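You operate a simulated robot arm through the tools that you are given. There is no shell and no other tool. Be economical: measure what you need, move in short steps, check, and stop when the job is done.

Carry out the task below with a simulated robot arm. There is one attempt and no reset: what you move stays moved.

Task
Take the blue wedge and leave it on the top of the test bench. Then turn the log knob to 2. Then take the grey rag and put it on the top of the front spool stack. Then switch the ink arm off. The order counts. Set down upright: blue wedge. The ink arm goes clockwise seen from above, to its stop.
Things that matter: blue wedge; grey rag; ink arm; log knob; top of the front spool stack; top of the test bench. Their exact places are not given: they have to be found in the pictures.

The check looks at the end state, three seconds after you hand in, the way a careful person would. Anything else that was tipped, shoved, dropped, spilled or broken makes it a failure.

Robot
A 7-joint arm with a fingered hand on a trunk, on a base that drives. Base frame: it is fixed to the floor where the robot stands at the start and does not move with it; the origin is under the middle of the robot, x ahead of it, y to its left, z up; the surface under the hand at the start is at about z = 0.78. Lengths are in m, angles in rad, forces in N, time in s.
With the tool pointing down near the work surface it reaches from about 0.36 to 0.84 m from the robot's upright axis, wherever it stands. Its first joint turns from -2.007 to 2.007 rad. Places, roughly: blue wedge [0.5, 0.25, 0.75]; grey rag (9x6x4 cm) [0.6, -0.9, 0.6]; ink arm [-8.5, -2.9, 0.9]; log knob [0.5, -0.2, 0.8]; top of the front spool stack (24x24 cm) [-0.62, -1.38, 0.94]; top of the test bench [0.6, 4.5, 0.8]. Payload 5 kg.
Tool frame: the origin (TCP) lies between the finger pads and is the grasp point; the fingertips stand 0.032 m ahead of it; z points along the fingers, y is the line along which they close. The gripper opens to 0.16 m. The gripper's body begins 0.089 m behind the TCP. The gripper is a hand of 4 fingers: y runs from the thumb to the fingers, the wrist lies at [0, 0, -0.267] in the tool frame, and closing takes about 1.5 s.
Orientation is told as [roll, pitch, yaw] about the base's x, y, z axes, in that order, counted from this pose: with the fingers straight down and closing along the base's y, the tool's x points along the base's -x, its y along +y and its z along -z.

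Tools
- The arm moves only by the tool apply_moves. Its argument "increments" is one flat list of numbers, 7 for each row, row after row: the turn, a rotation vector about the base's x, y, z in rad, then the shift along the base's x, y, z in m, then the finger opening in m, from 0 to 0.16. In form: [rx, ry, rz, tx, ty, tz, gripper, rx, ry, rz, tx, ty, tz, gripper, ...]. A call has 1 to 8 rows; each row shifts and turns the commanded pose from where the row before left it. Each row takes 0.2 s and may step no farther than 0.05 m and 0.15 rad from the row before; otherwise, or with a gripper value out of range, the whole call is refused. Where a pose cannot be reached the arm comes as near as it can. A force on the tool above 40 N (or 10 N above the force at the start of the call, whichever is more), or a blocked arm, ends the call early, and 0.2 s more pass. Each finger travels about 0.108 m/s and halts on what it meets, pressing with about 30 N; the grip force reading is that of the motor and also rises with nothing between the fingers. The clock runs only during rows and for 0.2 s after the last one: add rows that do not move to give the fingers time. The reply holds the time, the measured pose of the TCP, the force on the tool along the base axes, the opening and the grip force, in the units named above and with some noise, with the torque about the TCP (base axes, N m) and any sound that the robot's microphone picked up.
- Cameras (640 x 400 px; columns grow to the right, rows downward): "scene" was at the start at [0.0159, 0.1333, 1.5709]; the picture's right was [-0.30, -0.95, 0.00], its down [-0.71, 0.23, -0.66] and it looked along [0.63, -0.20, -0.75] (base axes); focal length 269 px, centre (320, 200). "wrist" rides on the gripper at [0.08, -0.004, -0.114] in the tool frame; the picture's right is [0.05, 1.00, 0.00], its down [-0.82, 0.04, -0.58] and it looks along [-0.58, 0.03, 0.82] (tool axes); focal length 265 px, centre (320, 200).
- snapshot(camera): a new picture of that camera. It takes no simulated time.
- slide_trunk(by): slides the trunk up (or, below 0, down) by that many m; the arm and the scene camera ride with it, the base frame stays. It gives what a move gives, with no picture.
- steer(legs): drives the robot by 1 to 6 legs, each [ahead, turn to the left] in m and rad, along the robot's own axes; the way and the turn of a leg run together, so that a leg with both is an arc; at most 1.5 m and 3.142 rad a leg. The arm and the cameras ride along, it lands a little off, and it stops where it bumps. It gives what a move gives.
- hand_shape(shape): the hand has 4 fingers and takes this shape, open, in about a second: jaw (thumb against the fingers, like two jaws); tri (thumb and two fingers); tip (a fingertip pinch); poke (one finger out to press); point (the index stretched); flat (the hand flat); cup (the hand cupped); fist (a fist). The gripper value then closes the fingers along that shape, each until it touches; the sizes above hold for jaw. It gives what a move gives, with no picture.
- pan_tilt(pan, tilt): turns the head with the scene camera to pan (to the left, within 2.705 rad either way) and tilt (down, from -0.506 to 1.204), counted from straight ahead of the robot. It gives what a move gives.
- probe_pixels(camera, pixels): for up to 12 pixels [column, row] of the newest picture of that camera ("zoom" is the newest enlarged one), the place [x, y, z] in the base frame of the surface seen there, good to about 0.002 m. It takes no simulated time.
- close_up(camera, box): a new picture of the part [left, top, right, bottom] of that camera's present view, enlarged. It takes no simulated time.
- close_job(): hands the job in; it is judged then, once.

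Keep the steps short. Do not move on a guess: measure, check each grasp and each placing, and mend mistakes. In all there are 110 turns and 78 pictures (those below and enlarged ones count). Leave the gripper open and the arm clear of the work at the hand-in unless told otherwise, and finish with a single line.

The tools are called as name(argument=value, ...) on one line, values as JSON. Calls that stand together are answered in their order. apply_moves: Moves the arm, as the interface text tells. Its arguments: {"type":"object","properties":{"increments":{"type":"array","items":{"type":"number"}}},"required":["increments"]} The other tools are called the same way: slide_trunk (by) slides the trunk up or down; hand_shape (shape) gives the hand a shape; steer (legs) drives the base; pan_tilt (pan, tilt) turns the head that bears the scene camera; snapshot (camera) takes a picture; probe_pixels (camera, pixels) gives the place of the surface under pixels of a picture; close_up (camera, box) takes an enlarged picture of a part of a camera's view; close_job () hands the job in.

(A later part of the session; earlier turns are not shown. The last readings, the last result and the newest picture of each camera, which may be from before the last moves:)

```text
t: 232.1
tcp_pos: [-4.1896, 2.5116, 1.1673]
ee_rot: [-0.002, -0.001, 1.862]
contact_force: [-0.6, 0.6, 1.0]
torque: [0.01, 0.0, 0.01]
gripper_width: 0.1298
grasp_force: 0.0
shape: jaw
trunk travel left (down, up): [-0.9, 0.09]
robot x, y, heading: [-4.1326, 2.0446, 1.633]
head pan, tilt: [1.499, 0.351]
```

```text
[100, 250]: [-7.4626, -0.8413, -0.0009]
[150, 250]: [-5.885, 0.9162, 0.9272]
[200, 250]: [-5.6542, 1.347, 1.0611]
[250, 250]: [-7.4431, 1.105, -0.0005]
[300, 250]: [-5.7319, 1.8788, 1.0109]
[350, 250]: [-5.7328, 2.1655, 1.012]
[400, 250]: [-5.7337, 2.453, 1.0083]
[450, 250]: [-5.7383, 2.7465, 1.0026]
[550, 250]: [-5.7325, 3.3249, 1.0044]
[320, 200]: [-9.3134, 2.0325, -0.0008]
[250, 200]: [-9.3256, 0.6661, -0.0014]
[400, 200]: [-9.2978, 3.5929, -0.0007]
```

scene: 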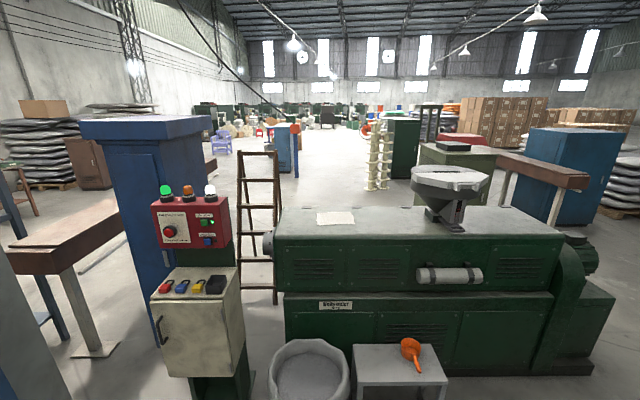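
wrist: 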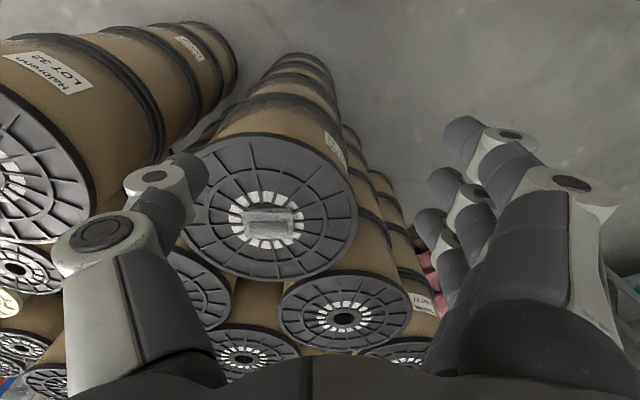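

The green extruder spans y 1.75–3.7 at x=-5.7. I look at the gap ahead to go round its far end.

pan_tilt(pan=0.5, tilt=0.5)

snapshot(camera="scene")

probe_pixels(camera="scene", pixels=[[80, 250], [130, 230], [180, 250], [230, 250], [280, 250], [330, 250], [380, 250], [430, 250], [150, 170], [200, 170], [250, 150], [300, 150]])

```text
t: 233.4
tcp_pos: [-4.1906, 2.5111, 1.1673]
ee_rot: [-0.002, 0.0, 1.864]
contact_force: [0.7, -0.5, -0.4]
torque: [-0.01, 0.01, 0.0]
gripper_width: 0.1297
grasp_force: 0.0
shape: jaw
trunk travel left (down, up): [-0.9, 0.09]
robot x, y, heading: [-4.1321, 2.0462, 1.628]
head pan, tilt: [0.499, 0.499]
```

```text
18 pictures are left
```

scene: 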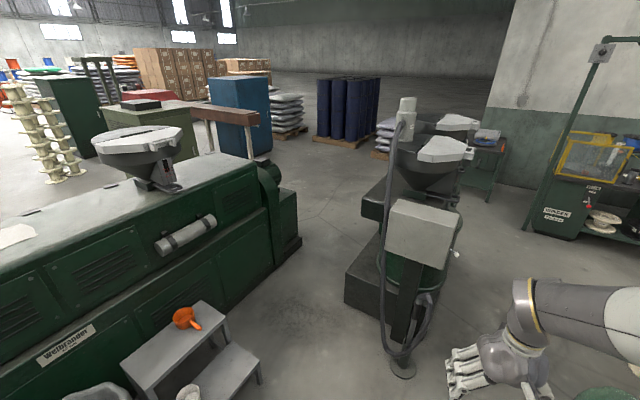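

```text
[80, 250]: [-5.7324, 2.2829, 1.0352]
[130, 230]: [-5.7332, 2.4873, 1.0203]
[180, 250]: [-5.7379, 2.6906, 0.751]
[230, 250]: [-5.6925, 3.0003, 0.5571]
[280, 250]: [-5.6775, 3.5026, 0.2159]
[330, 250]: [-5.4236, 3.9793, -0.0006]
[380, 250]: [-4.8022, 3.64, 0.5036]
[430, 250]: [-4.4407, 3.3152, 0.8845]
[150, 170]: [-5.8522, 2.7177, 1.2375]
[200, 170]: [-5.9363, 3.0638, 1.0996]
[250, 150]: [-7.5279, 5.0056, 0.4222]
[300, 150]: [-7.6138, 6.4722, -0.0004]
```

probe_pixels(camera="scene", pixels=[[345, 298], [402, 372], [262, 375], [300, 240], [470, 300], [520, 230], [560, 290], [610, 290], [365, 150], [490, 190], [290, 200], [455, 245]])

pan_tilt(pan=-0.4, tilt=0.6)

snapshot(camera="scene")

probe_pixels(camera="scene", pixels=[[320, 250], [380, 250], [440, 280], [250, 150], [300, 150], [350, 150], [400, 180], [450, 200], [320, 350], [420, 350], [500, 300], [560, 300]])

```text
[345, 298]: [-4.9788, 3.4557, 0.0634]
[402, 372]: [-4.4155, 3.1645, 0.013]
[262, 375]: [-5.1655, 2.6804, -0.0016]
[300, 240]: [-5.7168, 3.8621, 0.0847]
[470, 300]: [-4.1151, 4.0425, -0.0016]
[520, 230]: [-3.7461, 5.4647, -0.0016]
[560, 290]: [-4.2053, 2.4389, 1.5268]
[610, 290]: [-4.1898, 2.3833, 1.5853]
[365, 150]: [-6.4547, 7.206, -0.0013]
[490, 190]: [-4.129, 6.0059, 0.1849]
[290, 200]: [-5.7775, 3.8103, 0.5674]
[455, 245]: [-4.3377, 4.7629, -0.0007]
```

```text
t: 234.6
tcp_pos: [-4.1895, 2.5116, 1.1673]
ee_rot: [-0.001, -0.001, 1.861]
contact_force: [0.7, 0.4, 0.0]
torque: [0.0, -0.01, 0.04]
gripper_width: 0.1296
grasp_force: 0.1
shape: jaw
trunk travel left (down, up): [-0.9, 0.09]
robot x, y, heading: [-4.1351, 2.0446, 1.632]
head pan, tilt: [-0.4, 0.6]
```

```text
17 pictures are left
```

scene: 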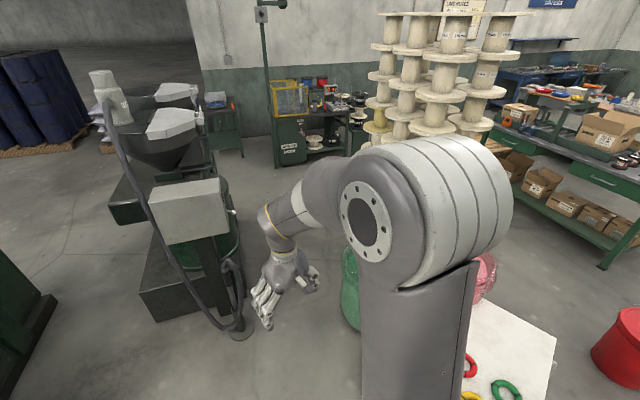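

```text
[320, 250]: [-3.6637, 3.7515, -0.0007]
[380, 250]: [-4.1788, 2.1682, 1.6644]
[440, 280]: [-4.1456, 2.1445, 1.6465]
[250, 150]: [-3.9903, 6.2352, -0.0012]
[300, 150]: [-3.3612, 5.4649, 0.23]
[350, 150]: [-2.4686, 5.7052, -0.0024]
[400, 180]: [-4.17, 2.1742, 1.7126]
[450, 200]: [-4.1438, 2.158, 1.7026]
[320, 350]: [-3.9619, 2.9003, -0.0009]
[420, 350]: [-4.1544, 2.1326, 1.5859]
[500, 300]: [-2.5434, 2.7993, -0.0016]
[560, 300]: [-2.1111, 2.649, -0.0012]
```

probe_pixels(camera="scene", pixels=[[243, 336], [240, 280], [343, 300], [347, 322], [355, 255], [240, 215], [352, 330], [375, 140], [230, 215], [250, 325]])

pan_tilt(pan=1.1, tilt=1.2)

snapshot(camera="scene")

probe_pixels(camera="scene", pixels=[[320, 380], [320, 340], [400, 380], [440, 350], [240, 380], [320, 300], [500, 380], [560, 350], [400, 320], [200, 380], [480, 320], [320, 395]])

```text
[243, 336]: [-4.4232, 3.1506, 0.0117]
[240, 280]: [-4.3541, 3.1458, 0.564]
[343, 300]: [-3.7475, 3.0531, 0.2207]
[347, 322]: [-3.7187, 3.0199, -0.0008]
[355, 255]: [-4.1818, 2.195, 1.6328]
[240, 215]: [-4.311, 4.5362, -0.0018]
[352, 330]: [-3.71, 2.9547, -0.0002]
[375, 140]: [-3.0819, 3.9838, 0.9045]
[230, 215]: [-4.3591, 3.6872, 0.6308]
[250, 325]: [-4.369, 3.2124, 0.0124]
```

```text
t: 236.2
tcp_pos: [-4.1914, 2.5114, 1.1676]
ee_rot: [-0.002, -0.002, 1.863]
contact_force: [0.5, 0.2, -0.5]
torque: [0.01, -0.01, -0.02]
gripper_width: 0.1296
grasp_force: 0.1
shape: jaw
trunk travel left (down, up): [-0.9, 0.09]
robot x, y, heading: [-4.1346, 2.0452, 1.633]
head pan, tilt: [1.1, 1.201]
```

```text
16 pictures are left
```

scene: 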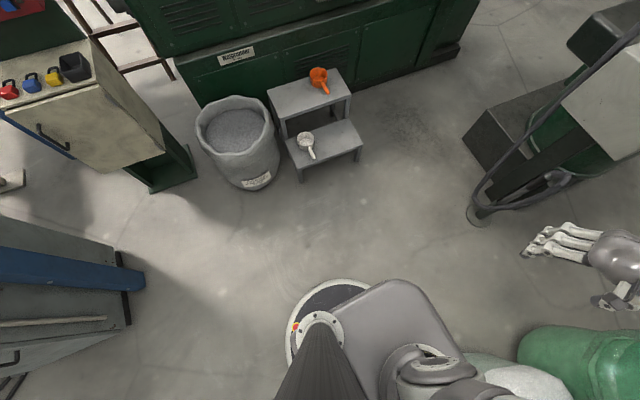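

```text
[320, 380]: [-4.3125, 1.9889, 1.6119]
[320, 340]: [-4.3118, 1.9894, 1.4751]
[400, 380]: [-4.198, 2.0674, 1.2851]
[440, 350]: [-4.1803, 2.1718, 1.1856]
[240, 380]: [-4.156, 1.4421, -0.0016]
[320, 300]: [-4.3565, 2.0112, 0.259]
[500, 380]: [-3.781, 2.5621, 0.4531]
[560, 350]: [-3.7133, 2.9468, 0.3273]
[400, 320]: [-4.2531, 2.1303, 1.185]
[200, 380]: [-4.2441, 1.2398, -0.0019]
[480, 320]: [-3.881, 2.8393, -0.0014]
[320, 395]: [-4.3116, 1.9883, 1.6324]
```

The base is a round disc. Measure its radius.

probe_pixels(camera="scene", pixels=[[289, 350], [288, 340], [290, 320], [300, 300], [315, 287], [335, 281], [350, 280], [360, 284], [500, 110], [465, 130], [378, 105], [430, 75]])

```text
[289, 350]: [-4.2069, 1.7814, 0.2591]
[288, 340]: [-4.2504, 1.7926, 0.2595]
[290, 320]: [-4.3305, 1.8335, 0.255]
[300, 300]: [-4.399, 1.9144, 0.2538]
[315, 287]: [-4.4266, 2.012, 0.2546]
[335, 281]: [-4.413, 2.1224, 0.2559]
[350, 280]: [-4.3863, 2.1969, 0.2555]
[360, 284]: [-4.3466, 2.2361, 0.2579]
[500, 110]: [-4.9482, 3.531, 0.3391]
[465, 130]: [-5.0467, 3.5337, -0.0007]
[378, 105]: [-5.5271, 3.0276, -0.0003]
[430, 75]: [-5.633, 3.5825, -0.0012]
```

Base radius ≈0.295; the gap between extruder (x=-5.68) and loader base (x=-4.98) is 0.70 m, so it passes at x≈-5.33. Raise the hand for clearance, then drive to Q(-4.75,2.98) first.

slide_trunk(by=0.08)

apply_moves(increments=[0, 0, 0, 0, 0, 0.045, 0.13, 0, 0, 0, 0, 0, 0.045, 0.13])

steer(legs=[[0, 0.52], [1.12, 0], [0, 0.675]])

```text
t: 237.3
tcp_pos: [-4.1907, 2.512, 1.2477]
ee_rot: [-0.003, 0.001, 1.86]
contact_force: [-0.1, -0.7, 0.5]
torque: [-0.01, 0.0, 0.01]
gripper_width: 0.1296
grasp_force: 0.0
shape: jaw
trunk travel left (down, up): [-0.98, 0.01]
robot x, y, heading: [-4.1381, 2.0489, 1.635]
head pan, tilt: [1.1, 1.201]
```

```text
t: 237.9
tcp_pos: [-4.1909, 2.5108, 1.3394]
ee_rot: [0.001, 0.002, 1.86]
contact_force: [0.3, 0.4, 0.1]
torque: [0.0, -0.01, 0.0]
gripper_width: 0.1297
grasp_force: 0.0
shape: jaw
trunk travel left (down, up): [-0.98, 0.01]
robot x, y, heading: [-4.1367, 2.0454, 1.632]
head pan, tilt: [1.1, 1.201]
```

```text
t: 246.9
tcp_pos: [-5.1851, 3.1222, 1.3375]
ee_rot: [-0.001, 0.0, 3.036]
contact_force: [0.9, -0.1, -0.3]
torque: [0.04, 0.01, 0.01]
gripper_width: 0.1297
grasp_force: 0.0
shape: jaw
trunk travel left (down, up): [-0.98, 0.01]
robot x, y, heading: [-4.7391, 2.9934, 2.81]
head pan, tilt: [1.1, 1.201]
```

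steer(legs=[[0, 0.05], [0.61, 0], [0, -1.289]])

```text
t: 254.1
tcp_pos: [-5.3494, 3.6351, 1.338]
ee_rot: [0.0, -0.001, 1.781]
contact_force: [0.3, 0.8, 0.9]
torque: [-0.01, 0.03, -0.01]
gripper_width: 0.1297
grasp_force: 0.0
shape: jaw
trunk travel left (down, up): [-0.98, 0.01]
robot x, y, heading: [-5.3334, 3.1671, 1.554]
head pan, tilt: [1.1, 1.201]
```

Aligned at x=-5.333. Drive through.

steer(legs=[[1.25, 0]])

pan_tilt(pan=1.5, tilt=0.4)

snapshot(camera="scene")

probe_pixels(camera="scene", pixels=[[100, 300], [150, 250], [200, 250], [250, 250], [300, 250], [350, 250], [400, 250], [500, 250], [200, 200], [260, 190], [320, 190], [400, 200]])

```text
t: 256.9
tcp_pos: [-5.3274, 3.9485, 1.3376]
ee_rot: [-0.002, 0.003, 1.743]
contact_force: [-1.2, 0.4, 0.1]
torque: [-0.06, -0.04, -0.02]
gripper_width: 0.1298
grasp_force: 0.0
shape: jaw
trunk travel left (down, up): [-0.98, 0.01]
robot x, y, heading: [-5.3374, 3.4806, 1.371]
head pan, tilt: [1.1, 1.201]
stopped in leg 1: the robot was blocked; the commanded pose is now the measured one
```

```text
t: 258.0
tcp_pos: [-5.3251, 3.9467, 1.3388]
ee_rot: [-0.001, -0.001, 1.742]
contact_force: [0.3, 0.1, 0.1]
torque: [-0.01, 0.03, -0.01]
gripper_width: 0.13
grasp_force: 0.1
shape: jaw
trunk travel left (down, up): [-0.98, 0.01]
robot x, y, heading: [-5.3347, 3.4825, 1.374]
head pan, tilt: [1.499, 0.4]
```

```text
15 pictures are left
```

scene: 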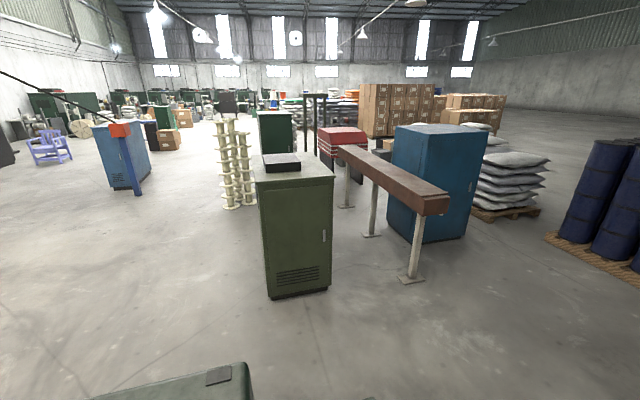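

```text
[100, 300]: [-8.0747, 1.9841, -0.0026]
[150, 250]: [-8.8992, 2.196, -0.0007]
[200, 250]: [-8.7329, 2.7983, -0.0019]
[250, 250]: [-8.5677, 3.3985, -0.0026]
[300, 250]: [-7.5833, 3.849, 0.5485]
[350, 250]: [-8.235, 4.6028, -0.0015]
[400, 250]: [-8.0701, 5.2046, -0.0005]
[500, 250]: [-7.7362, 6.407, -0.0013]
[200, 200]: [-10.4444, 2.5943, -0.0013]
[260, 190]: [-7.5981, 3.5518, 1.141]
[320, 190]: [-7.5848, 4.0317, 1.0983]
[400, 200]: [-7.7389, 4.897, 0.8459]
```

Blocked, heading twisted right: something touches. Look down at both sides.

pan_tilt(pan=-0.5, tilt=1.2)

snapshot(camera="scene")

pan_tilt(pan=0.9, tilt=1.2)

snapshot(camera="scene")

```text
t: 259.9
tcp_pos: [-5.325, 3.9457, 1.3387]
ee_rot: [-0.001, 0.0, 1.742]
contact_force: [0.0, 0.6, 0.4]
torque: [0.0, -0.01, 0.0]
gripper_width: 0.1303
grasp_force: 0.1
shape: jaw
trunk travel left (down, up): [-0.98, 0.01]
robot x, y, heading: [-5.3363, 3.4795, 1.368]
head pan, tilt: [-0.499, 1.201]
```

```text
14 pictures are left
```

scene: 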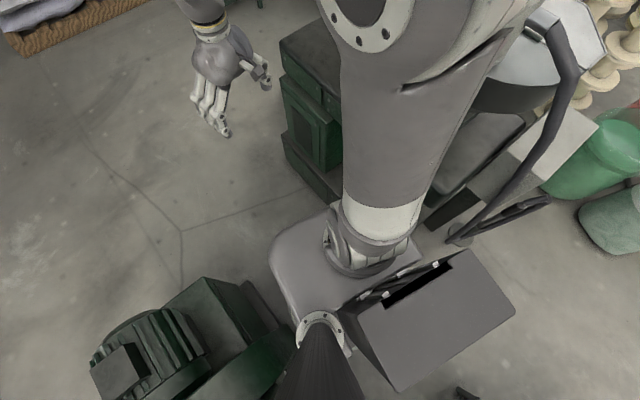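

```text
t: 261.5
tcp_pos: [-5.3248, 3.947, 1.3382]
ee_rot: [-0.004, -0.002, 1.741]
contact_force: [-0.6, -0.2, -1.1]
torque: [0.0, -0.01, 0.0]
gripper_width: 0.1297
grasp_force: 0.1
shape: jaw
trunk travel left (down, up): [-0.98, 0.01]
robot x, y, heading: [-5.338, 3.4819, 1.373]
head pan, tilt: [0.901, 1.201]
```

```text
13 pictures are left
```

scene: 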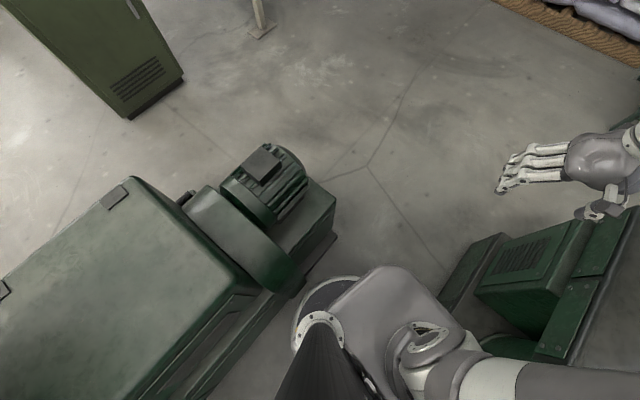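

probe_pixels(camera="scene", pixels=[[297, 330], [310, 295], [285, 300], [240, 350], [330, 240], [305, 265], [445, 295], [490, 240], [435, 280], [470, 320], [350, 278], [500, 330]])

```text
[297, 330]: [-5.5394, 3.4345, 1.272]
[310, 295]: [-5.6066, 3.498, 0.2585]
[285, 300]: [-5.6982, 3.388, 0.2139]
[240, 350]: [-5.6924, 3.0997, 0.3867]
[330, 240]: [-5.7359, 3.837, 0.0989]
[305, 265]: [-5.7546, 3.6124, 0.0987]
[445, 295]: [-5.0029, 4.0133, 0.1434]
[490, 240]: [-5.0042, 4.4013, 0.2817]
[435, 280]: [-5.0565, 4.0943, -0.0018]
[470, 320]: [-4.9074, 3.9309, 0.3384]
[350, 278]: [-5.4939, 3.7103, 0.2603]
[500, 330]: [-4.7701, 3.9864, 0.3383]
```

Effective base radius is ≈0.35, so this gap is too tight; nothing seems displaced. I square up and back out along the way I came.

steer(legs=[[0, 0.19], [-0.3, 0]])

```text
t: 263.4
tcp_pos: [-5.4133, 3.9303, 1.3399]
ee_rot: [-0.001, 0.0, 1.928]
contact_force: [0.0, 0.4, 0.5]
torque: [0.04, -0.11, -0.01]
gripper_width: 0.1302
grasp_force: 0.1
shape: jaw
trunk travel left (down, up): [-0.98, 0.01]
robot x, y, heading: [-5.3391, 3.4674, 1.411]
head pan, tilt: [0.901, 1.201]
stopped in leg 2: the robot was blocked; the commanded pose is now the measured one
```

Still wedged. I look at the right side to find the contact.

pan_tilt(pan=-1.4, tilt=1.1)

snapshot(camera="scene")

probe_pixels(camera="scene", pixels=[[320, 300], [320, 250], [250, 250], [400, 250], [320, 200], [400, 300], [250, 300], [450, 330], [200, 200], [150, 250], [400, 200], [480, 250]])

```text
t: 265.6
tcp_pos: [-5.4092, 3.9312, 1.338]
ee_rot: [-0.001, -0.002, 1.926]
contact_force: [-0.7, 0.5, 0.0]
torque: [0.02, -0.02, 0.01]
gripper_width: 0.13
grasp_force: 0.1
shape: jaw
trunk travel left (down, up): [-0.98, 0.01]
robot x, y, heading: [-5.3387, 3.473, 1.406]
head pan, tilt: [-1.4, 1.1]
```

```text
12 pictures are left
```

scene: 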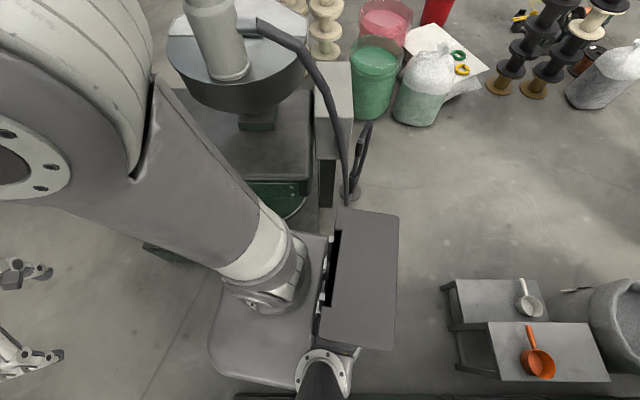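

```text
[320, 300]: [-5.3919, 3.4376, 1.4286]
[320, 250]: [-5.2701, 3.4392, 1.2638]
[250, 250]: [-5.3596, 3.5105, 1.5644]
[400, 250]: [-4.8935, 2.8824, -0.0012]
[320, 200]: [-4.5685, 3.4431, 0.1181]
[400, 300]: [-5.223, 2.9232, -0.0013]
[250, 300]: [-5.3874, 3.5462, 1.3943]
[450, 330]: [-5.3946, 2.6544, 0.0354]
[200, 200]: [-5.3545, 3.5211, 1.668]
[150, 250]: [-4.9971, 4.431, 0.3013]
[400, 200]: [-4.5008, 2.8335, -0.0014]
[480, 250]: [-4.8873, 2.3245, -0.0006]
```

The base seems lightly wedged with left contact. Turn slightly left so that reversing moves away from the extruder, and back out a bit.

steer(legs=[[0, 0.28], [-0.15, 0]])

```text
t: 266.9
tcp_pos: [-5.5117, 3.9098, 1.3386]
ee_rot: [-0.005, 0.003, 2.14]
contact_force: [-2.3, -0.7, -0.3]
torque: [0.02, -0.16, -0.01]
gripper_width: 0.1299
grasp_force: 0.0
shape: jaw
trunk travel left (down, up): [-0.98, 0.01]
robot x, y, heading: [-5.3394, 3.4746, 1.412]
head pan, tilt: [-1.4, 1.1]
stopped in leg 1: the robot was blocked; the commanded pose is now the measured one
```

steer(legs=[[-0.1, 0]])

```text
t: 268.1
tcp_pos: [-5.5188, 3.8203, 1.3385]
ee_rot: [-0.001, 0.003, 2.138]
contact_force: [1.0, 0.0, 0.2]
torque: [-0.05, 0.11, -0.04]
gripper_width: 0.13
grasp_force: 0.1
shape: jaw
trunk travel left (down, up): [-0.98, 0.01]
robot x, y, heading: [-5.3423, 3.3831, 1.325]
head pan, tilt: [-1.4, 1.1]
```

Moved back 9 cm. Try turning left again to square up.

steer(legs=[[0, 0.3]])

```text
t: 269.4
tcp_pos: [-5.6363, 3.751, 1.3381]
ee_rot: [-0.002, 0.002, 2.426]
contact_force: [0.5, -0.3, 0.4]
torque: [-0.03, 0.02, -0.01]
gripper_width: 0.1301
grasp_force: 0.0
shape: jaw
trunk travel left (down, up): [-0.98, 0.01]
robot x, y, heading: [-5.3382, 3.3858, 1.62]
head pan, tilt: [-1.4, 1.1]
```

Free. Recentre the arm (it drifted left), then reverse to the gap entrance.

apply_moves(increments=[0, 0, -0.0965, 0.042, 0.03, 0, 0.13, 0, 0, -0.0965, 0.042, 0.025, 0, 0.13, 0, 0, -0.0965, 0.042, 0.02, 0, 0.13, 0, 0, -0.0965, 0.042, 0.013, 0, 0.13, 0, 0, -0.0965, 0.042, 0.008, 0, 0.13, 0, 0, -0.0965, 0.042, 0.005, 0, 0.13])

steer(legs=[[-0.22, 0]])

```text
refused: row 1 steps farther than a row can; nothing moved
```

```text
t: 271.1
tcp_pos: [-5.6242, 3.5253, 1.3385]
ee_rot: [-0.001, 0.003, 2.429]
contact_force: [-0.1, -0.3, 0.1]
torque: [0.03, 0.02, 0.03]
gripper_width: 0.1303
grasp_force: 0.0
shape: jaw
trunk travel left (down, up): [-0.98, 0.01]
robot x, y, heading: [-5.3244, 3.1581, 1.624]
head pan, tilt: [-1.4, 1.1]
```

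apply_moves(increments=[0, 0, -0.083, 0.036, 0.025, 0, 0.13, 0, 0, -0.083, 0.036, 0.022, 0, 0.13, 0, 0, -0.083, 0.036, 0.018, 0, 0.13, 0, 0, -0.083, 0.036, 0.014, 0, 0.13, 0, 0, -0.083, 0.036, 0.01, 0, 0.13, 0, 0, -0.083, 0.036, 0.007, 0, 0.13, 0, 0, -0.083, 0.036, 0.005, 0, 0.13])

steer(legs=[[0, 1.24], [-0.61, 0], [0, -0.7], [-1.12, 0]])

```text
t: 272.8
tcp_pos: [-5.3711, 3.6284, 1.3389]
ee_rot: [0.001, 0.001, 1.845]
contact_force: [0.5, 0.5, 0.0]
torque: [-0.01, 0.07, 0.01]
gripper_width: 0.1301
grasp_force: 0.0
shape: jaw
trunk travel left (down, up): [-0.98, 0.01]
robot x, y, heading: [-5.3253, 3.1582, 1.621]
head pan, tilt: [-1.4, 1.1]
```

```text
t: 286.4
tcp_pos: [-4.3788, 2.4486, 1.3393]
ee_rot: [-0.002, 0.001, 2.393]
contact_force: [0.0, 0.8, 0.6]
torque: [0.0, 0.02, -0.01]
gripper_width: 0.1299
grasp_force: 0.1
shape: jaw
trunk travel left (down, up): [-0.98, 0.01]
robot x, y, heading: [-4.094, 2.0748, 2.168]
head pan, tilt: [-1.4, 1.1]
```

Back out of the pocket. Retrace south and east; then I'll take the wider way round via the aisle between the white spool towers and the green bench.

steer(legs=[[0, -0.565], [-1.1, 0], [-1.1, 0], [0, -1.52]])

```text
t: 302.6
tcp_pos: [-3.5545, -0.0672, 1.3387]
ee_rot: [0.0, 0.003, 0.307]
contact_force: [-0.2, 0.1, 0.7]
torque: [-0.03, 0.02, 0.01]
gripper_width: 0.13
grasp_force: 0.1
shape: jaw
trunk travel left (down, up): [-0.98, 0.01]
robot x, y, heading: [-4.0202, -0.1317, 0.081]
head pan, tilt: [-1.4, 1.1]
```

steer(legs=[[1.0, 0], [0.595, 0], [0, 0.45], [1.48, 0], [0, 1.3]])

pan_tilt(pan=0.25, tilt=0.45)

snapshot(camera="scene")

probe_pixels(camera="scene", pixels=[[200, 250], [250, 250], [300, 250], [350, 250], [400, 250], [300, 200], [350, 200], [330, 180], [300, 170], [270, 170], [240, 180], [320, 300]])

```text
t: 322.0
tcp_pos: [-1.3233, 1.2141, 1.3396]
ee_rot: [-0.002, 0.0, 2.022]
contact_force: [0.4, 0.0, 0.3]
torque: [-0.02, 0.0, 0.0]
gripper_width: 0.1299
grasp_force: 0.1
shape: jaw
trunk travel left (down, up): [-0.98, 0.01]
robot x, y, heading: [-1.1945, 0.7582, 1.798]
head pan, tilt: [-1.4, 1.1]
```

```text
t: 323.7
tcp_pos: [-1.3232, 1.2128, 1.3394]
ee_rot: [-0.002, 0.001, 2.021]
contact_force: [0.0, 0.8, 0.3]
torque: [0.01, 0.0, 0.02]
gripper_width: 0.13
grasp_force: 0.1
shape: jaw
trunk travel left (down, up): [-0.98, 0.01]
robot x, y, heading: [-1.1941, 0.7595, 1.798]
head pan, tilt: [0.25, 0.45]
```

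```text
11 pictures are left
```

scene: 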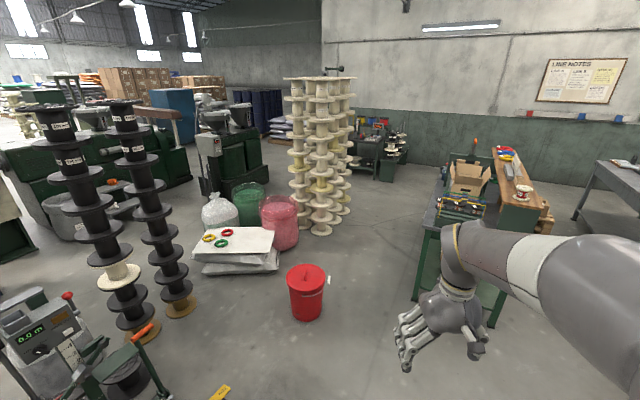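

```text
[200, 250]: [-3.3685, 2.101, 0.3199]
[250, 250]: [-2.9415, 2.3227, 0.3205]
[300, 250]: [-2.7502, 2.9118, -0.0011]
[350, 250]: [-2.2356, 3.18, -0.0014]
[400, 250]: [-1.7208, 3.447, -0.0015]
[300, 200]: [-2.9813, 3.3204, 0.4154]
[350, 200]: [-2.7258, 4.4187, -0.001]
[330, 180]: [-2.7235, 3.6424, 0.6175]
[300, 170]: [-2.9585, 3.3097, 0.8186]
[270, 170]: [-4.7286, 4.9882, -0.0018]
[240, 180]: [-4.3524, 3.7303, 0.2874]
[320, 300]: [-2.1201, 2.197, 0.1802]
```

probe_pixels(camera="scene", pixels=[[291, 280], [322, 282], [306, 272], [306, 292], [417, 298], [424, 232], [427, 225], [340, 215], [385, 180], [350, 158], [370, 185], [322, 316]])

```text
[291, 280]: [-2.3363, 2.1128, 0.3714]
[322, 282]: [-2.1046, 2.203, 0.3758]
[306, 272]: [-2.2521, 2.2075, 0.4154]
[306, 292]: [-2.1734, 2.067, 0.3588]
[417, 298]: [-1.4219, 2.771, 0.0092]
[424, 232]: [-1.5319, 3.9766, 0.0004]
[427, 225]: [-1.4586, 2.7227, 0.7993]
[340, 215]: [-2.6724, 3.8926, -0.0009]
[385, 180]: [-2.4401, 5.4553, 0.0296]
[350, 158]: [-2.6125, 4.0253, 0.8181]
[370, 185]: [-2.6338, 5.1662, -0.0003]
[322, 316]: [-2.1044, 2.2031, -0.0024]
```

Bucket (-2.22,2.17, r .125), bench corner (-1.46,2.72): gap .81. Drive A(-1.35,1.87) then through at heading ≈2.196.

steer(legs=[[0, -0.088], [1.123, 0], [0, 0.486]])

```text
t: 331.4
tcp_pos: [-1.6572, 2.2516, 1.3402]
ee_rot: [-0.001, 0.003, 2.426]
contact_force: [-0.1, 0.8, 0.7]
torque: [0.0, -0.03, 0.0]
gripper_width: 0.1298
grasp_force: 0.0
shape: jaw
trunk travel left (down, up): [-0.98, 0.01]
robot x, y, heading: [-1.3588, 1.8858, 2.207]
head pan, tilt: [0.25, 0.45]
```

steer(legs=[[1.28, 0], [0, -0.636], [1.0, 0], [0.75, 0], [0, 1.571]])

pan_tilt(pan=0.15, tilt=0.4)

snapshot(camera="scene")

probe_pixels(camera="scene", pixels=[[200, 250], [250, 250], [300, 250], [350, 250], [400, 250], [300, 200], [350, 200], [330, 180], [300, 170], [270, 170], [240, 200], [450, 250]])

```text
t: 351.9
tcp_pos: [-2.6015, 4.6572, 1.3383]
ee_rot: [-0.003, 0.002, -2.915]
contact_force: [-0.4, -0.3, 0.0]
torque: [0.03, 0.0, 0.05]
gripper_width: 0.1296
grasp_force: 0.0
shape: jaw
trunk travel left (down, up): [-0.98, 0.01]
robot x, y, heading: [-2.1302, 4.6848, -3.139]
head pan, tilt: [0.25, 0.45]
```

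```text
t: 352.6
tcp_pos: [-2.5997, 4.6577, 1.3392]
ee_rot: [-0.001, 0.002, -2.915]
contact_force: [-0.4, 1.1, 0.3]
torque: [0.03, 0.03, 0.02]
gripper_width: 0.13
grasp_force: 0.1
shape: jaw
trunk travel left (down, up): [-0.98, 0.01]
robot x, y, heading: [-2.1302, 4.6814, -3.138]
head pan, tilt: [0.15, 0.4]
```

```text
10 pictures are left
```

scene: 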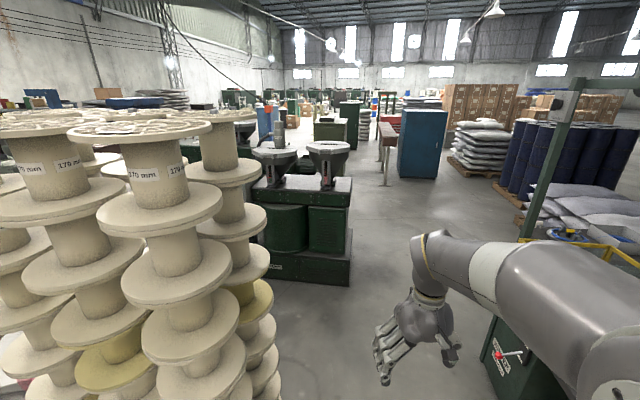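

```text
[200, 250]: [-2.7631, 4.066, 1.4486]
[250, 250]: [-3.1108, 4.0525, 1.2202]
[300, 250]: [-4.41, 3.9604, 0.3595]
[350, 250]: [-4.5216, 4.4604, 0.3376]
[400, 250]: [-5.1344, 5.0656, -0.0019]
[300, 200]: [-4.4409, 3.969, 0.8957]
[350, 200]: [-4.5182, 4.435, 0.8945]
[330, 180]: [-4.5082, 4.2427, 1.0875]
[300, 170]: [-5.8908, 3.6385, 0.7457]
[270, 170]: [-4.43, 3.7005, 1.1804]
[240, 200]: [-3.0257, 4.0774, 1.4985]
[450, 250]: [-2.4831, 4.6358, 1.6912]
```

probe_pixels(camera="scene", pixels=[[488, 370], [497, 355], [482, 350], [530, 225], [352, 280], [345, 285], [470, 225], [400, 175], [388, 185], [495, 320], [230, 390], [520, 250]])

```text
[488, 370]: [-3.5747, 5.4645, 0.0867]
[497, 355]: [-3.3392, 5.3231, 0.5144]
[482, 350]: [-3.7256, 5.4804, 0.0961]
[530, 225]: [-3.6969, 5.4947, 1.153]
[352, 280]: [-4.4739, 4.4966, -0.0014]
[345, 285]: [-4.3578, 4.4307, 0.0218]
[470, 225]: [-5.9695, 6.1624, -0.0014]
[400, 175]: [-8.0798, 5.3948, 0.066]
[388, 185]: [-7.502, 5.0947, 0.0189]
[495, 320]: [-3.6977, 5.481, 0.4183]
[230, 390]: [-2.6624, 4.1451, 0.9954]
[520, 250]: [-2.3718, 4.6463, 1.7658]
```

Clear: drive to about (-5.6,5.03) along a slight right heading.

steer(legs=[[0, -0.103], [1.2, 0], [1.2, 0], [1.05, 0], [0, 0.7]])

pan_tilt(pan=0.2, tilt=0.4)

snapshot(camera="scene")

probe_pixels(camera="scene", pixels=[[150, 250], [200, 250], [250, 250], [300, 250], [350, 250], [400, 250], [200, 200], [250, 200], [300, 200], [250, 170], [200, 170], [300, 170]])

```text
t: 371.7
tcp_pos: [-5.9022, 4.5689, 1.339]
ee_rot: [-0.002, 0.001, -2.23]
contact_force: [0.8, -0.2, 0.1]
torque: [0.02, -0.01, -0.03]
gripper_width: 0.13
grasp_force: 0.2
shape: jaw
trunk travel left (down, up): [-0.98, 0.01]
robot x, y, heading: [-5.5566, 4.8873, -2.451]
head pan, tilt: [0.15, 0.4]
```

```text
t: 372.3
tcp_pos: [-5.9024, 4.5705, 1.3393]
ee_rot: [-0.001, 0.002, -2.229]
contact_force: [-0.1, -0.4, 0.1]
torque: [0.0, -0.02, -0.02]
gripper_width: 0.1299
grasp_force: 0.0
shape: jaw
trunk travel left (down, up): [-0.98, 0.01]
robot x, y, heading: [-5.5532, 4.8872, -2.453]
head pan, tilt: [0.201, 0.4]
```

```text
9 pictures are left
```

scene: 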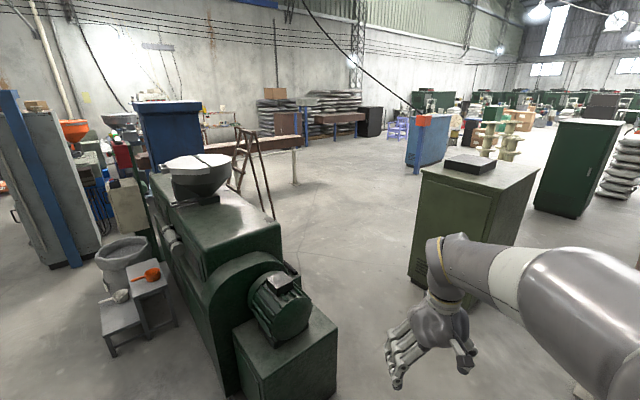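

```text
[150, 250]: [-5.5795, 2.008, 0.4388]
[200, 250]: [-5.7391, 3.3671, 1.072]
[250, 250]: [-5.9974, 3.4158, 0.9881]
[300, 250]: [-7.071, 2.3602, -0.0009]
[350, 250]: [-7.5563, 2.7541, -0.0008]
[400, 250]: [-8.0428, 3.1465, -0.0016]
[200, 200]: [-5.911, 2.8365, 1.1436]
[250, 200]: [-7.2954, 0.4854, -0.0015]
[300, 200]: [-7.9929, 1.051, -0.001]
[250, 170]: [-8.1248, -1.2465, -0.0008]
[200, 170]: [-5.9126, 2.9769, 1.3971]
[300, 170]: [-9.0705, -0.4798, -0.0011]
```

probe_pixels(camera="scene", pixels=[[335, 330], [337, 350], [330, 385], [340, 372], [412, 275], [412, 255], [275, 215], [297, 180], [270, 175], [345, 145], [300, 120], [210, 140]])

close_up(camera="scene", box=[190, 80, 390, 210])

```text
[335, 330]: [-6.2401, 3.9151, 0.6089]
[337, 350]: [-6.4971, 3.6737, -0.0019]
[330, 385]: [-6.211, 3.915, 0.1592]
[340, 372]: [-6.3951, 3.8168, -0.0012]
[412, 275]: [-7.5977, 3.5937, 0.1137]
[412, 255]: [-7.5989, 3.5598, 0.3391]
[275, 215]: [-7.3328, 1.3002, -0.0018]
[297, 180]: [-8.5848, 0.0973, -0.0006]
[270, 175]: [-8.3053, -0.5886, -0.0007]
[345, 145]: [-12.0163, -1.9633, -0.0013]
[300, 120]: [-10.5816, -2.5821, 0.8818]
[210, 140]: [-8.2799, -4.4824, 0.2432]
```

```text
3.08 times, centred on (290, 145) of scene
```

zoom: 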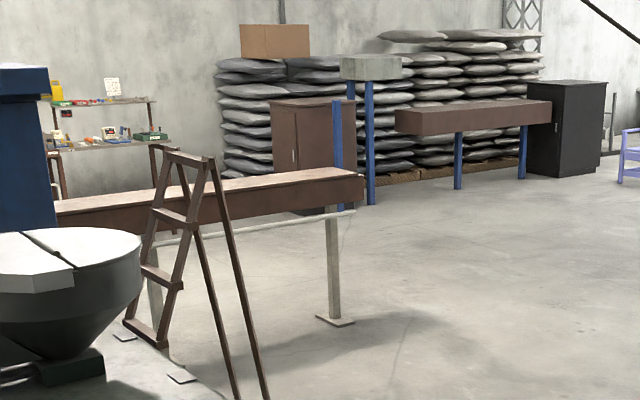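

Route: W1(-6.5,4.5), W2(-7.0,3.2), then toward W3(-9.3,0.4) past the end of the brown table. First to W2 and on.

steer(legs=[[0, -0.301], [1.023, 0], [0, 0.816], [1.393, 0], [0, -0.32]])

```text
t: 388.3
tcp_pos: [-7.2345, 2.7916, 1.3382]
ee_rot: [-0.003, 0.002, -2.015]
contact_force: [-0.5, 1.4, 0.6]
torque: [-0.02, -0.02, 0.03]
gripper_width: 0.1301
grasp_force: 0.1
shape: jaw
trunk travel left (down, up): [-0.98, 0.01]
robot x, y, heading: [-6.9566, 3.1773, -2.239]
head pan, tilt: [0.201, 0.4]
```

steer(legs=[[0, -0.033], [1.21, 0], [1.21, 0], [1.21, 0], [0, 0.8]])

pan_tilt(pan=0.25, tilt=0.4)

snapshot(camera="scene")

probe_pixels(camera="scene", pixels=[[200, 250], [250, 220], [300, 200], [350, 200], [250, 150], [200, 160], [300, 160], [150, 170], [100, 250], [320, 250], [400, 200], [275, 150]])

```text
t: 408.4
tcp_pos: [-9.2482, -0.0459, 1.3391]
ee_rot: [-0.002, 0.001, -1.238]
contact_force: [-0.1, -1.1, -0.3]
torque: [0.0, -0.03, 0.03]
gripper_width: 0.13
grasp_force: 0.1
shape: jaw
trunk travel left (down, up): [-0.98, 0.01]
robot x, y, heading: [-9.3237, 0.4224, -1.463]
head pan, tilt: [0.201, 0.4]
```

```text
t: 409.0
tcp_pos: [-9.2474, -0.046, 1.3394]
ee_rot: [-0.002, 0.002, -1.237]
contact_force: [-0.5, -0.5, -0.7]
torque: [-0.03, 0.01, -0.06]
gripper_width: 0.1299
grasp_force: 0.1
shape: jaw
trunk travel left (down, up): [-0.98, 0.01]
robot x, y, heading: [-9.3243, 0.4206, -1.459]
head pan, tilt: [0.25, 0.4]
```

```text
7 pictures are left
```

scene: 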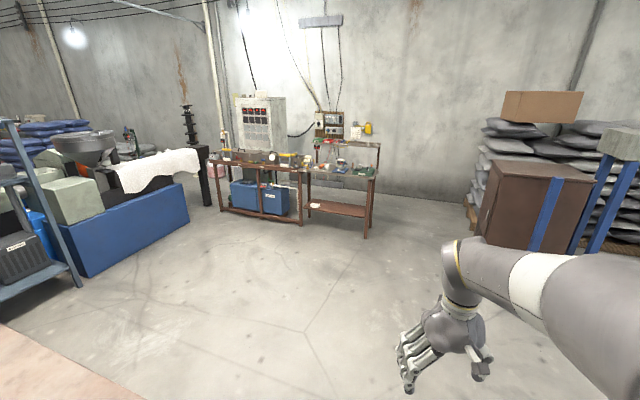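

```text
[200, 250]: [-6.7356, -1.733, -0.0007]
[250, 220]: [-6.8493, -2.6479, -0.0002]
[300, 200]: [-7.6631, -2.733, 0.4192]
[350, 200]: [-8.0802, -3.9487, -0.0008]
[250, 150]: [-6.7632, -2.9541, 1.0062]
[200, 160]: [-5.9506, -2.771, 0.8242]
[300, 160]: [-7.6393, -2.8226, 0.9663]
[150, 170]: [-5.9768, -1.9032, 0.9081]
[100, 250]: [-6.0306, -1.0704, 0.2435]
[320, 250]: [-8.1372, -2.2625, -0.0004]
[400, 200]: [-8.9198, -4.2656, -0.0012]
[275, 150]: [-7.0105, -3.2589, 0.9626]
```

The bench is ahead and the lane is open. Zoom on its right part (300–380, 130–190).

close_up(camera="scene", box=[285, 120, 395, 190])

probe_pixels(camera="scene", pixels=[[320, 172], [340, 165], [360, 172], [372, 175], [345, 150], [330, 160], [355, 165], [310, 165]])

```text
5.71 times, centred on (340, 155) of scene
```

zoom: 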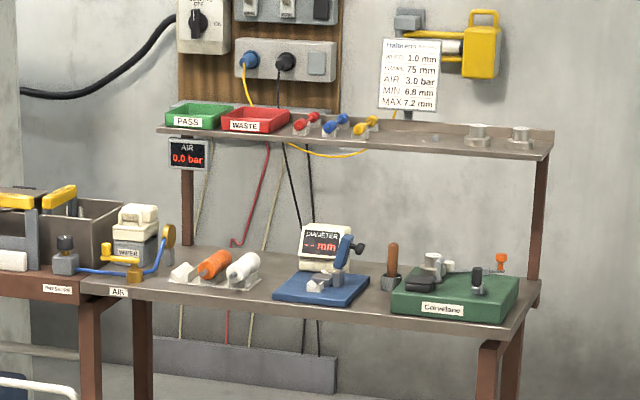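

```text
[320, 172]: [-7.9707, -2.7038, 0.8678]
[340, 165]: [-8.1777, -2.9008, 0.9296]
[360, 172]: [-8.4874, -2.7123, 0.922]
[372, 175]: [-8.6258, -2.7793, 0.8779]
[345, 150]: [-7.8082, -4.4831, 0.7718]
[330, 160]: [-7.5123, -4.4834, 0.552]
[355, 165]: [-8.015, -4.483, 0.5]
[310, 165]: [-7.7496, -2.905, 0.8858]
```

The green device at (-8.49,-2.72) appears to be the printer. Drive to (-8.5,-1.98) facing it.

steer(legs=[[0, 0.216], [1.28, 0], [1.25, 0], [0, -0.328]])

pan_tilt(pan=-0.1, tilt=0.85)

snapshot(camera="scene")

```text
t: 423.1
tcp_pos: [-8.524, -2.4332, 1.3388]
ee_rot: [-0.004, 0.002, -1.362]
contact_force: [-0.7, 0.2, -0.3]
torque: [0.01, -0.04, 0.04]
gripper_width: 0.1297
grasp_force: 0.0
shape: jaw
trunk travel left (down, up): [-0.98, 0.01]
robot x, y, heading: [-8.5379, -1.9662, -1.584]
head pan, tilt: [0.25, 0.4]
```

```text
t: 424.0
tcp_pos: [-8.5235, -2.4324, 1.3383]
ee_rot: [-0.004, 0.002, -1.364]
contact_force: [0.4, 0.1, -0.6]
torque: [-0.02, -0.02, -0.03]
gripper_width: 0.1298
grasp_force: 0.0
shape: jaw
trunk travel left (down, up): [-0.98, 0.01]
robot x, y, heading: [-8.5385, -1.9642, -1.588]
head pan, tilt: [-0.099, 0.85]
```

```text
5 pictures are left
```

scene: 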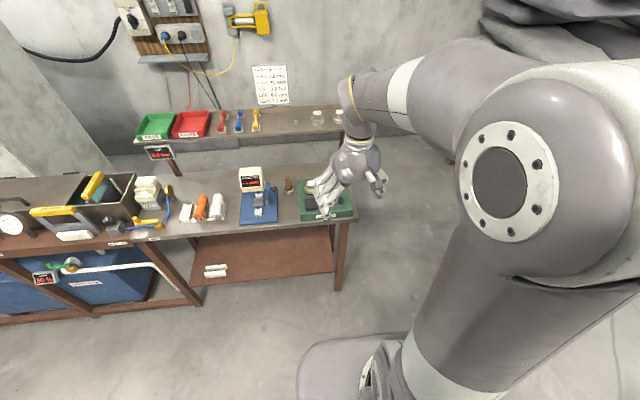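

The hand hides the device; the wrist camera should look right at it. One enlarged wrist view.

close_up(camera="wrist", box=[230, 130, 410, 243])

probe_pixels(camera="zoom", pixels=[[320, 200], [200, 200], [440, 200], [320, 100], [320, 300], [260, 150], [380, 150], [260, 250], [380, 250]])

```text
3.54 times, centred on (320, 186) of wrist
```

zoom: 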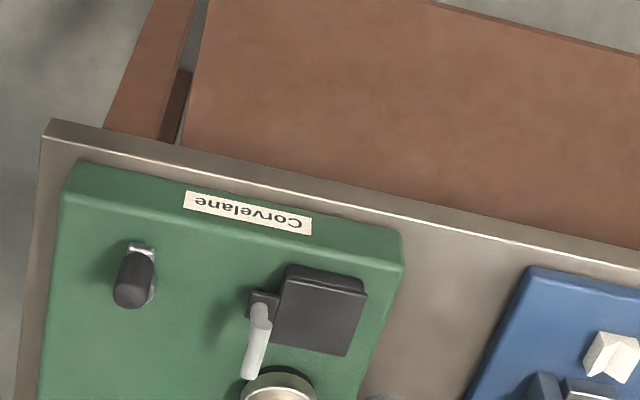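

```text
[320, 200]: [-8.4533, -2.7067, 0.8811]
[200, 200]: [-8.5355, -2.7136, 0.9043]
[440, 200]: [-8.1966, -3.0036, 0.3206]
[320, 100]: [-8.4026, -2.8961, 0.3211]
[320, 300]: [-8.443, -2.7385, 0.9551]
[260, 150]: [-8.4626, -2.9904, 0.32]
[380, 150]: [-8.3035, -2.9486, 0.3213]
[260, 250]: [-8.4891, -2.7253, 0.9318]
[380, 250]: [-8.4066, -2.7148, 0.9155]
```

The device continues further away (downwards in this view). Enlarge the lower part.

close_up(camera="wrist", box=[215, 180, 375, 280])

probe_pixels(camera="wrist", pixels=[[268, 209], [303, 220], [300, 232], [320, 215], [308, 245], [290, 240], [270, 240], [260, 260]])

```text
4.00 times, centred on (295, 230) of wrist
```

zoom: 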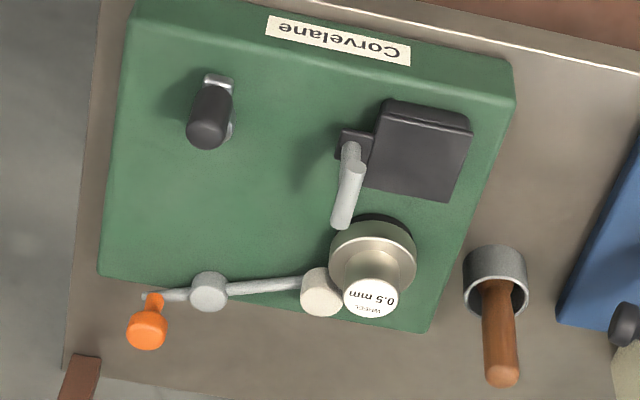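

```text
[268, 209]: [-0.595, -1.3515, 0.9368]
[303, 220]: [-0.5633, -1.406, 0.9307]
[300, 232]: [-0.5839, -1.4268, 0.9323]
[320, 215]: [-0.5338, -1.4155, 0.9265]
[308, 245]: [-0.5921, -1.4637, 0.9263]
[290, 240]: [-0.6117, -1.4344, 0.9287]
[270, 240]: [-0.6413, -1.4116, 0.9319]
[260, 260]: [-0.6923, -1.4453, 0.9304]
```

The ink arm: bar with pivot at (208,290), orange knob at (147,325), roller at (320,290) on the wheel. Image up is +y, right is +x; clockwise moves the orange knob towards the robot. Measure.

probe_pixels(camera="zoom", pixels=[[147, 325], [147, 345], [153, 302], [208, 288], [208, 300], [270, 286], [320, 290], [180, 295], [145, 335], [85, 330], [210, 130], [350, 150]])

```text
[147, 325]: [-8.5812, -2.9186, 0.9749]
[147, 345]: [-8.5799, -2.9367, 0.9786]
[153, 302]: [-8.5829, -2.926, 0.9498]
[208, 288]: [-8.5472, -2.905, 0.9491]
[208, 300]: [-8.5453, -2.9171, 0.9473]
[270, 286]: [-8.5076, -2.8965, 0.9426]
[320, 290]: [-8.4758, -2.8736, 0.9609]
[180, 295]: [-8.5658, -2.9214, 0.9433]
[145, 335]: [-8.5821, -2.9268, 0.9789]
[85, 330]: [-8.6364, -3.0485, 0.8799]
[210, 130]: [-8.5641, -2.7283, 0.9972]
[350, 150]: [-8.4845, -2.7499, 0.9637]
```

probe_pixels(camera="scene", pixels=[[280, 134], [320, 130], [200, 140], [318, 115], [300, 165], [350, 215], [300, 222], [250, 228], [338, 240], [290, 185], [335, 168], [340, 285]])

```text
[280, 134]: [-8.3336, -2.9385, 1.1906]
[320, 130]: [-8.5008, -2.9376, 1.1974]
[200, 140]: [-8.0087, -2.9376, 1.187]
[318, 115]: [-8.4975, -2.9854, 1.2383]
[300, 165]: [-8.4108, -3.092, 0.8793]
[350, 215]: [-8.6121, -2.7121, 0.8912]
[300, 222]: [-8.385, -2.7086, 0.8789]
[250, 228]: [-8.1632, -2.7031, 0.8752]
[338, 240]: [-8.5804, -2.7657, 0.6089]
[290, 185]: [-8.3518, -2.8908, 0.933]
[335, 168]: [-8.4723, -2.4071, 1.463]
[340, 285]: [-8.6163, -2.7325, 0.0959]
```

The shelf front edge (y=-2.938, z≈1.19) overhangs, so I'll use a tilted poke: push the bar between pivot and roller away (-y), which turns it clockwise. First shape the hand, straighten yaw, and tilt 45° forward.

hand_shape(shape="poke")

apply_moves(increments=[0, 0, -0.104, 0, -0.015, 0, 0, 0, 0, -0.104, 0, -0.015, 0, 0, -0.131, 0, 0, 0, -0.012, 0, 0, -0.131, 0, 0, 0, -0.012, 0, 0, -0.131, 0, 0, 0, -0.012, 0, 0, -0.131, 0, 0, 0, -0.012, 0, 0, -0.131, 0, 0, 0, -0.012, 0, 0, -0.131, 0, 0, 0, -0.012, 0, 0])

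steer(legs=[[0.2, 0]])

```text
t: 424.9
tcp_pos: [-8.5248, -2.4331, 1.34]
ee_rot: [-0.003, 0.002, -1.363]
contact_force: [0.1, 0.7, 0.3]
torque: [-0.02, 0.04, 0.04]
gripper_width: 0.0001
grasp_force: 0.0
shape: poke
trunk travel left (down, up): [-0.98, 0.01]
robot x, y, heading: [-8.5397, -1.9674, -1.589]
head pan, tilt: [-0.099, 0.85]
```

```text
t: 426.7
tcp_pos: [-8.5228, -2.5357, 1.3391]
ee_rot: [-0.001, -0.785, -1.574]
contact_force: [0.3, -0.2, -0.4]
torque: [0.03, -0.01, -0.01]
gripper_width: 0.0
grasp_force: 30.2
shape: jaw
trunk travel left (down, up): [-0.98, 0.01]
robot x, y, heading: [-8.5419, -1.9609, -1.588]
head pan, tilt: [-0.099, 0.85]
```

```text
t: 428.3
tcp_pos: [-8.5275, -2.7348, 1.3374]
ee_rot: [-0.001, -0.784, -1.575]
contact_force: [-0.3, -0.4, 0.6]
torque: [0.03, 0.01, 0.02]
gripper_width: 0.0001
grasp_force: 29.9
shape: jaw
trunk travel left (down, up): [-0.98, 0.01]
robot x, y, heading: [-8.5381, -2.1641, -1.591]
head pan, tilt: [-0.099, 0.85]
```

The gripper value reverted it to a closed jaw, which is still a slim pusher (thin along x). I'll steepen the tilt to 0.55 rad, align x, and lower the trunk.

apply_moves(increments=[0.118, 0, 0, 0.0125, 0, 0, 0, 0.117, 0, 0, 0.012, 0, 0, 0, 0, 0, 0, 0, 0, 0, 0])

slide_trunk(by=-0.25)

apply_moves(increments=[0, 0, 0, 0, -0.04, 0, 0, 0, 0, 0, 0, -0.035, -0.03, 0, 0, 0, 0, 0, 0, -0.03, 0, 0, 0, 0, 0, 0, 0, 0])

snapshot(camera="wrist")

```text
t: 429.1
tcp_pos: [-8.5018, -2.7327, 1.3386]
ee_rot: [-0.001, -0.548, -1.574]
contact_force: [-0.5, -1.4, 0.1]
torque: [0.0, 0.0, 0.01]
gripper_width: 0.0
grasp_force: 30.4
shape: jaw
trunk travel left (down, up): [-0.98, 0.01]
robot x, y, heading: [-8.5422, -2.1598, -1.589]
head pan, tilt: [-0.099, 0.85]
```

```text
t: 431.6
tcp_pos: [-8.5032, -2.7338, 1.0895]
ee_rot: [-0.003, -0.55, -1.575]
contact_force: [-0.5, 0.6, -0.3]
torque: [0.02, 0.01, 0.0]
gripper_width: 0.0001
grasp_force: 29.9
shape: jaw
trunk travel left (down, up): [-0.73, 0.26]
robot x, y, heading: [-8.5431, -2.1629, -1.587]
head pan, tilt: [-0.099, 0.85]
```

```text
t: 432.6
tcp_pos: [-8.5034, -2.8075, 1.0283]
ee_rot: [-0.001, -0.55, -1.574]
contact_force: [-0.4, 0.0, -0.3]
torque: [0.0, 0.02, -0.01]
gripper_width: 0.0
grasp_force: 29.9
shape: jaw
trunk travel left (down, up): [-0.73, 0.26]
robot x, y, heading: [-8.5465, -2.1629, -1.585]
head pan, tilt: [-0.099, 0.85]
```

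```text
2 pictures are left
```

wrist: 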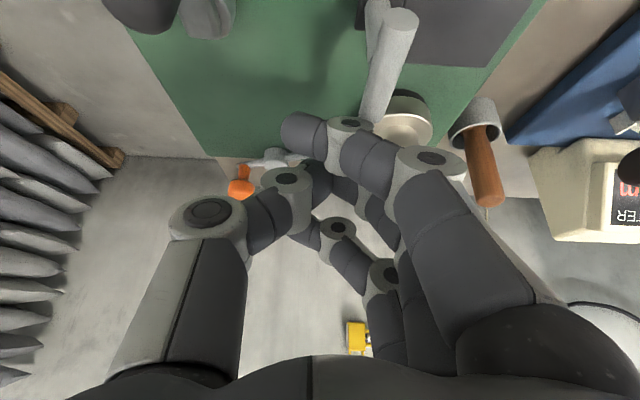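

probe_pixels(camera="wrist", pixels=[[300, 130], [285, 130], [320, 120], [315, 160], [310, 180], [360, 140], [395, 30], [370, 110], [400, 118], [240, 188], [265, 160], [345, 190]])

```text
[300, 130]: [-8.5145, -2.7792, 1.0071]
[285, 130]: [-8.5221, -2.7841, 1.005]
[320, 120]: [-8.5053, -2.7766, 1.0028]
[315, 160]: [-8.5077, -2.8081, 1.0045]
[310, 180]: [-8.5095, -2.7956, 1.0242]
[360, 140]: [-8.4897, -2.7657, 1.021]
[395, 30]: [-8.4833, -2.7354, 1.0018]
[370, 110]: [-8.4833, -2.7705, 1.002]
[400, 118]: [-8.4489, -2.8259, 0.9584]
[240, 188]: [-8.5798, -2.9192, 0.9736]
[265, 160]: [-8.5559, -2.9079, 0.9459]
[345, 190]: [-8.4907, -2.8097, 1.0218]
```

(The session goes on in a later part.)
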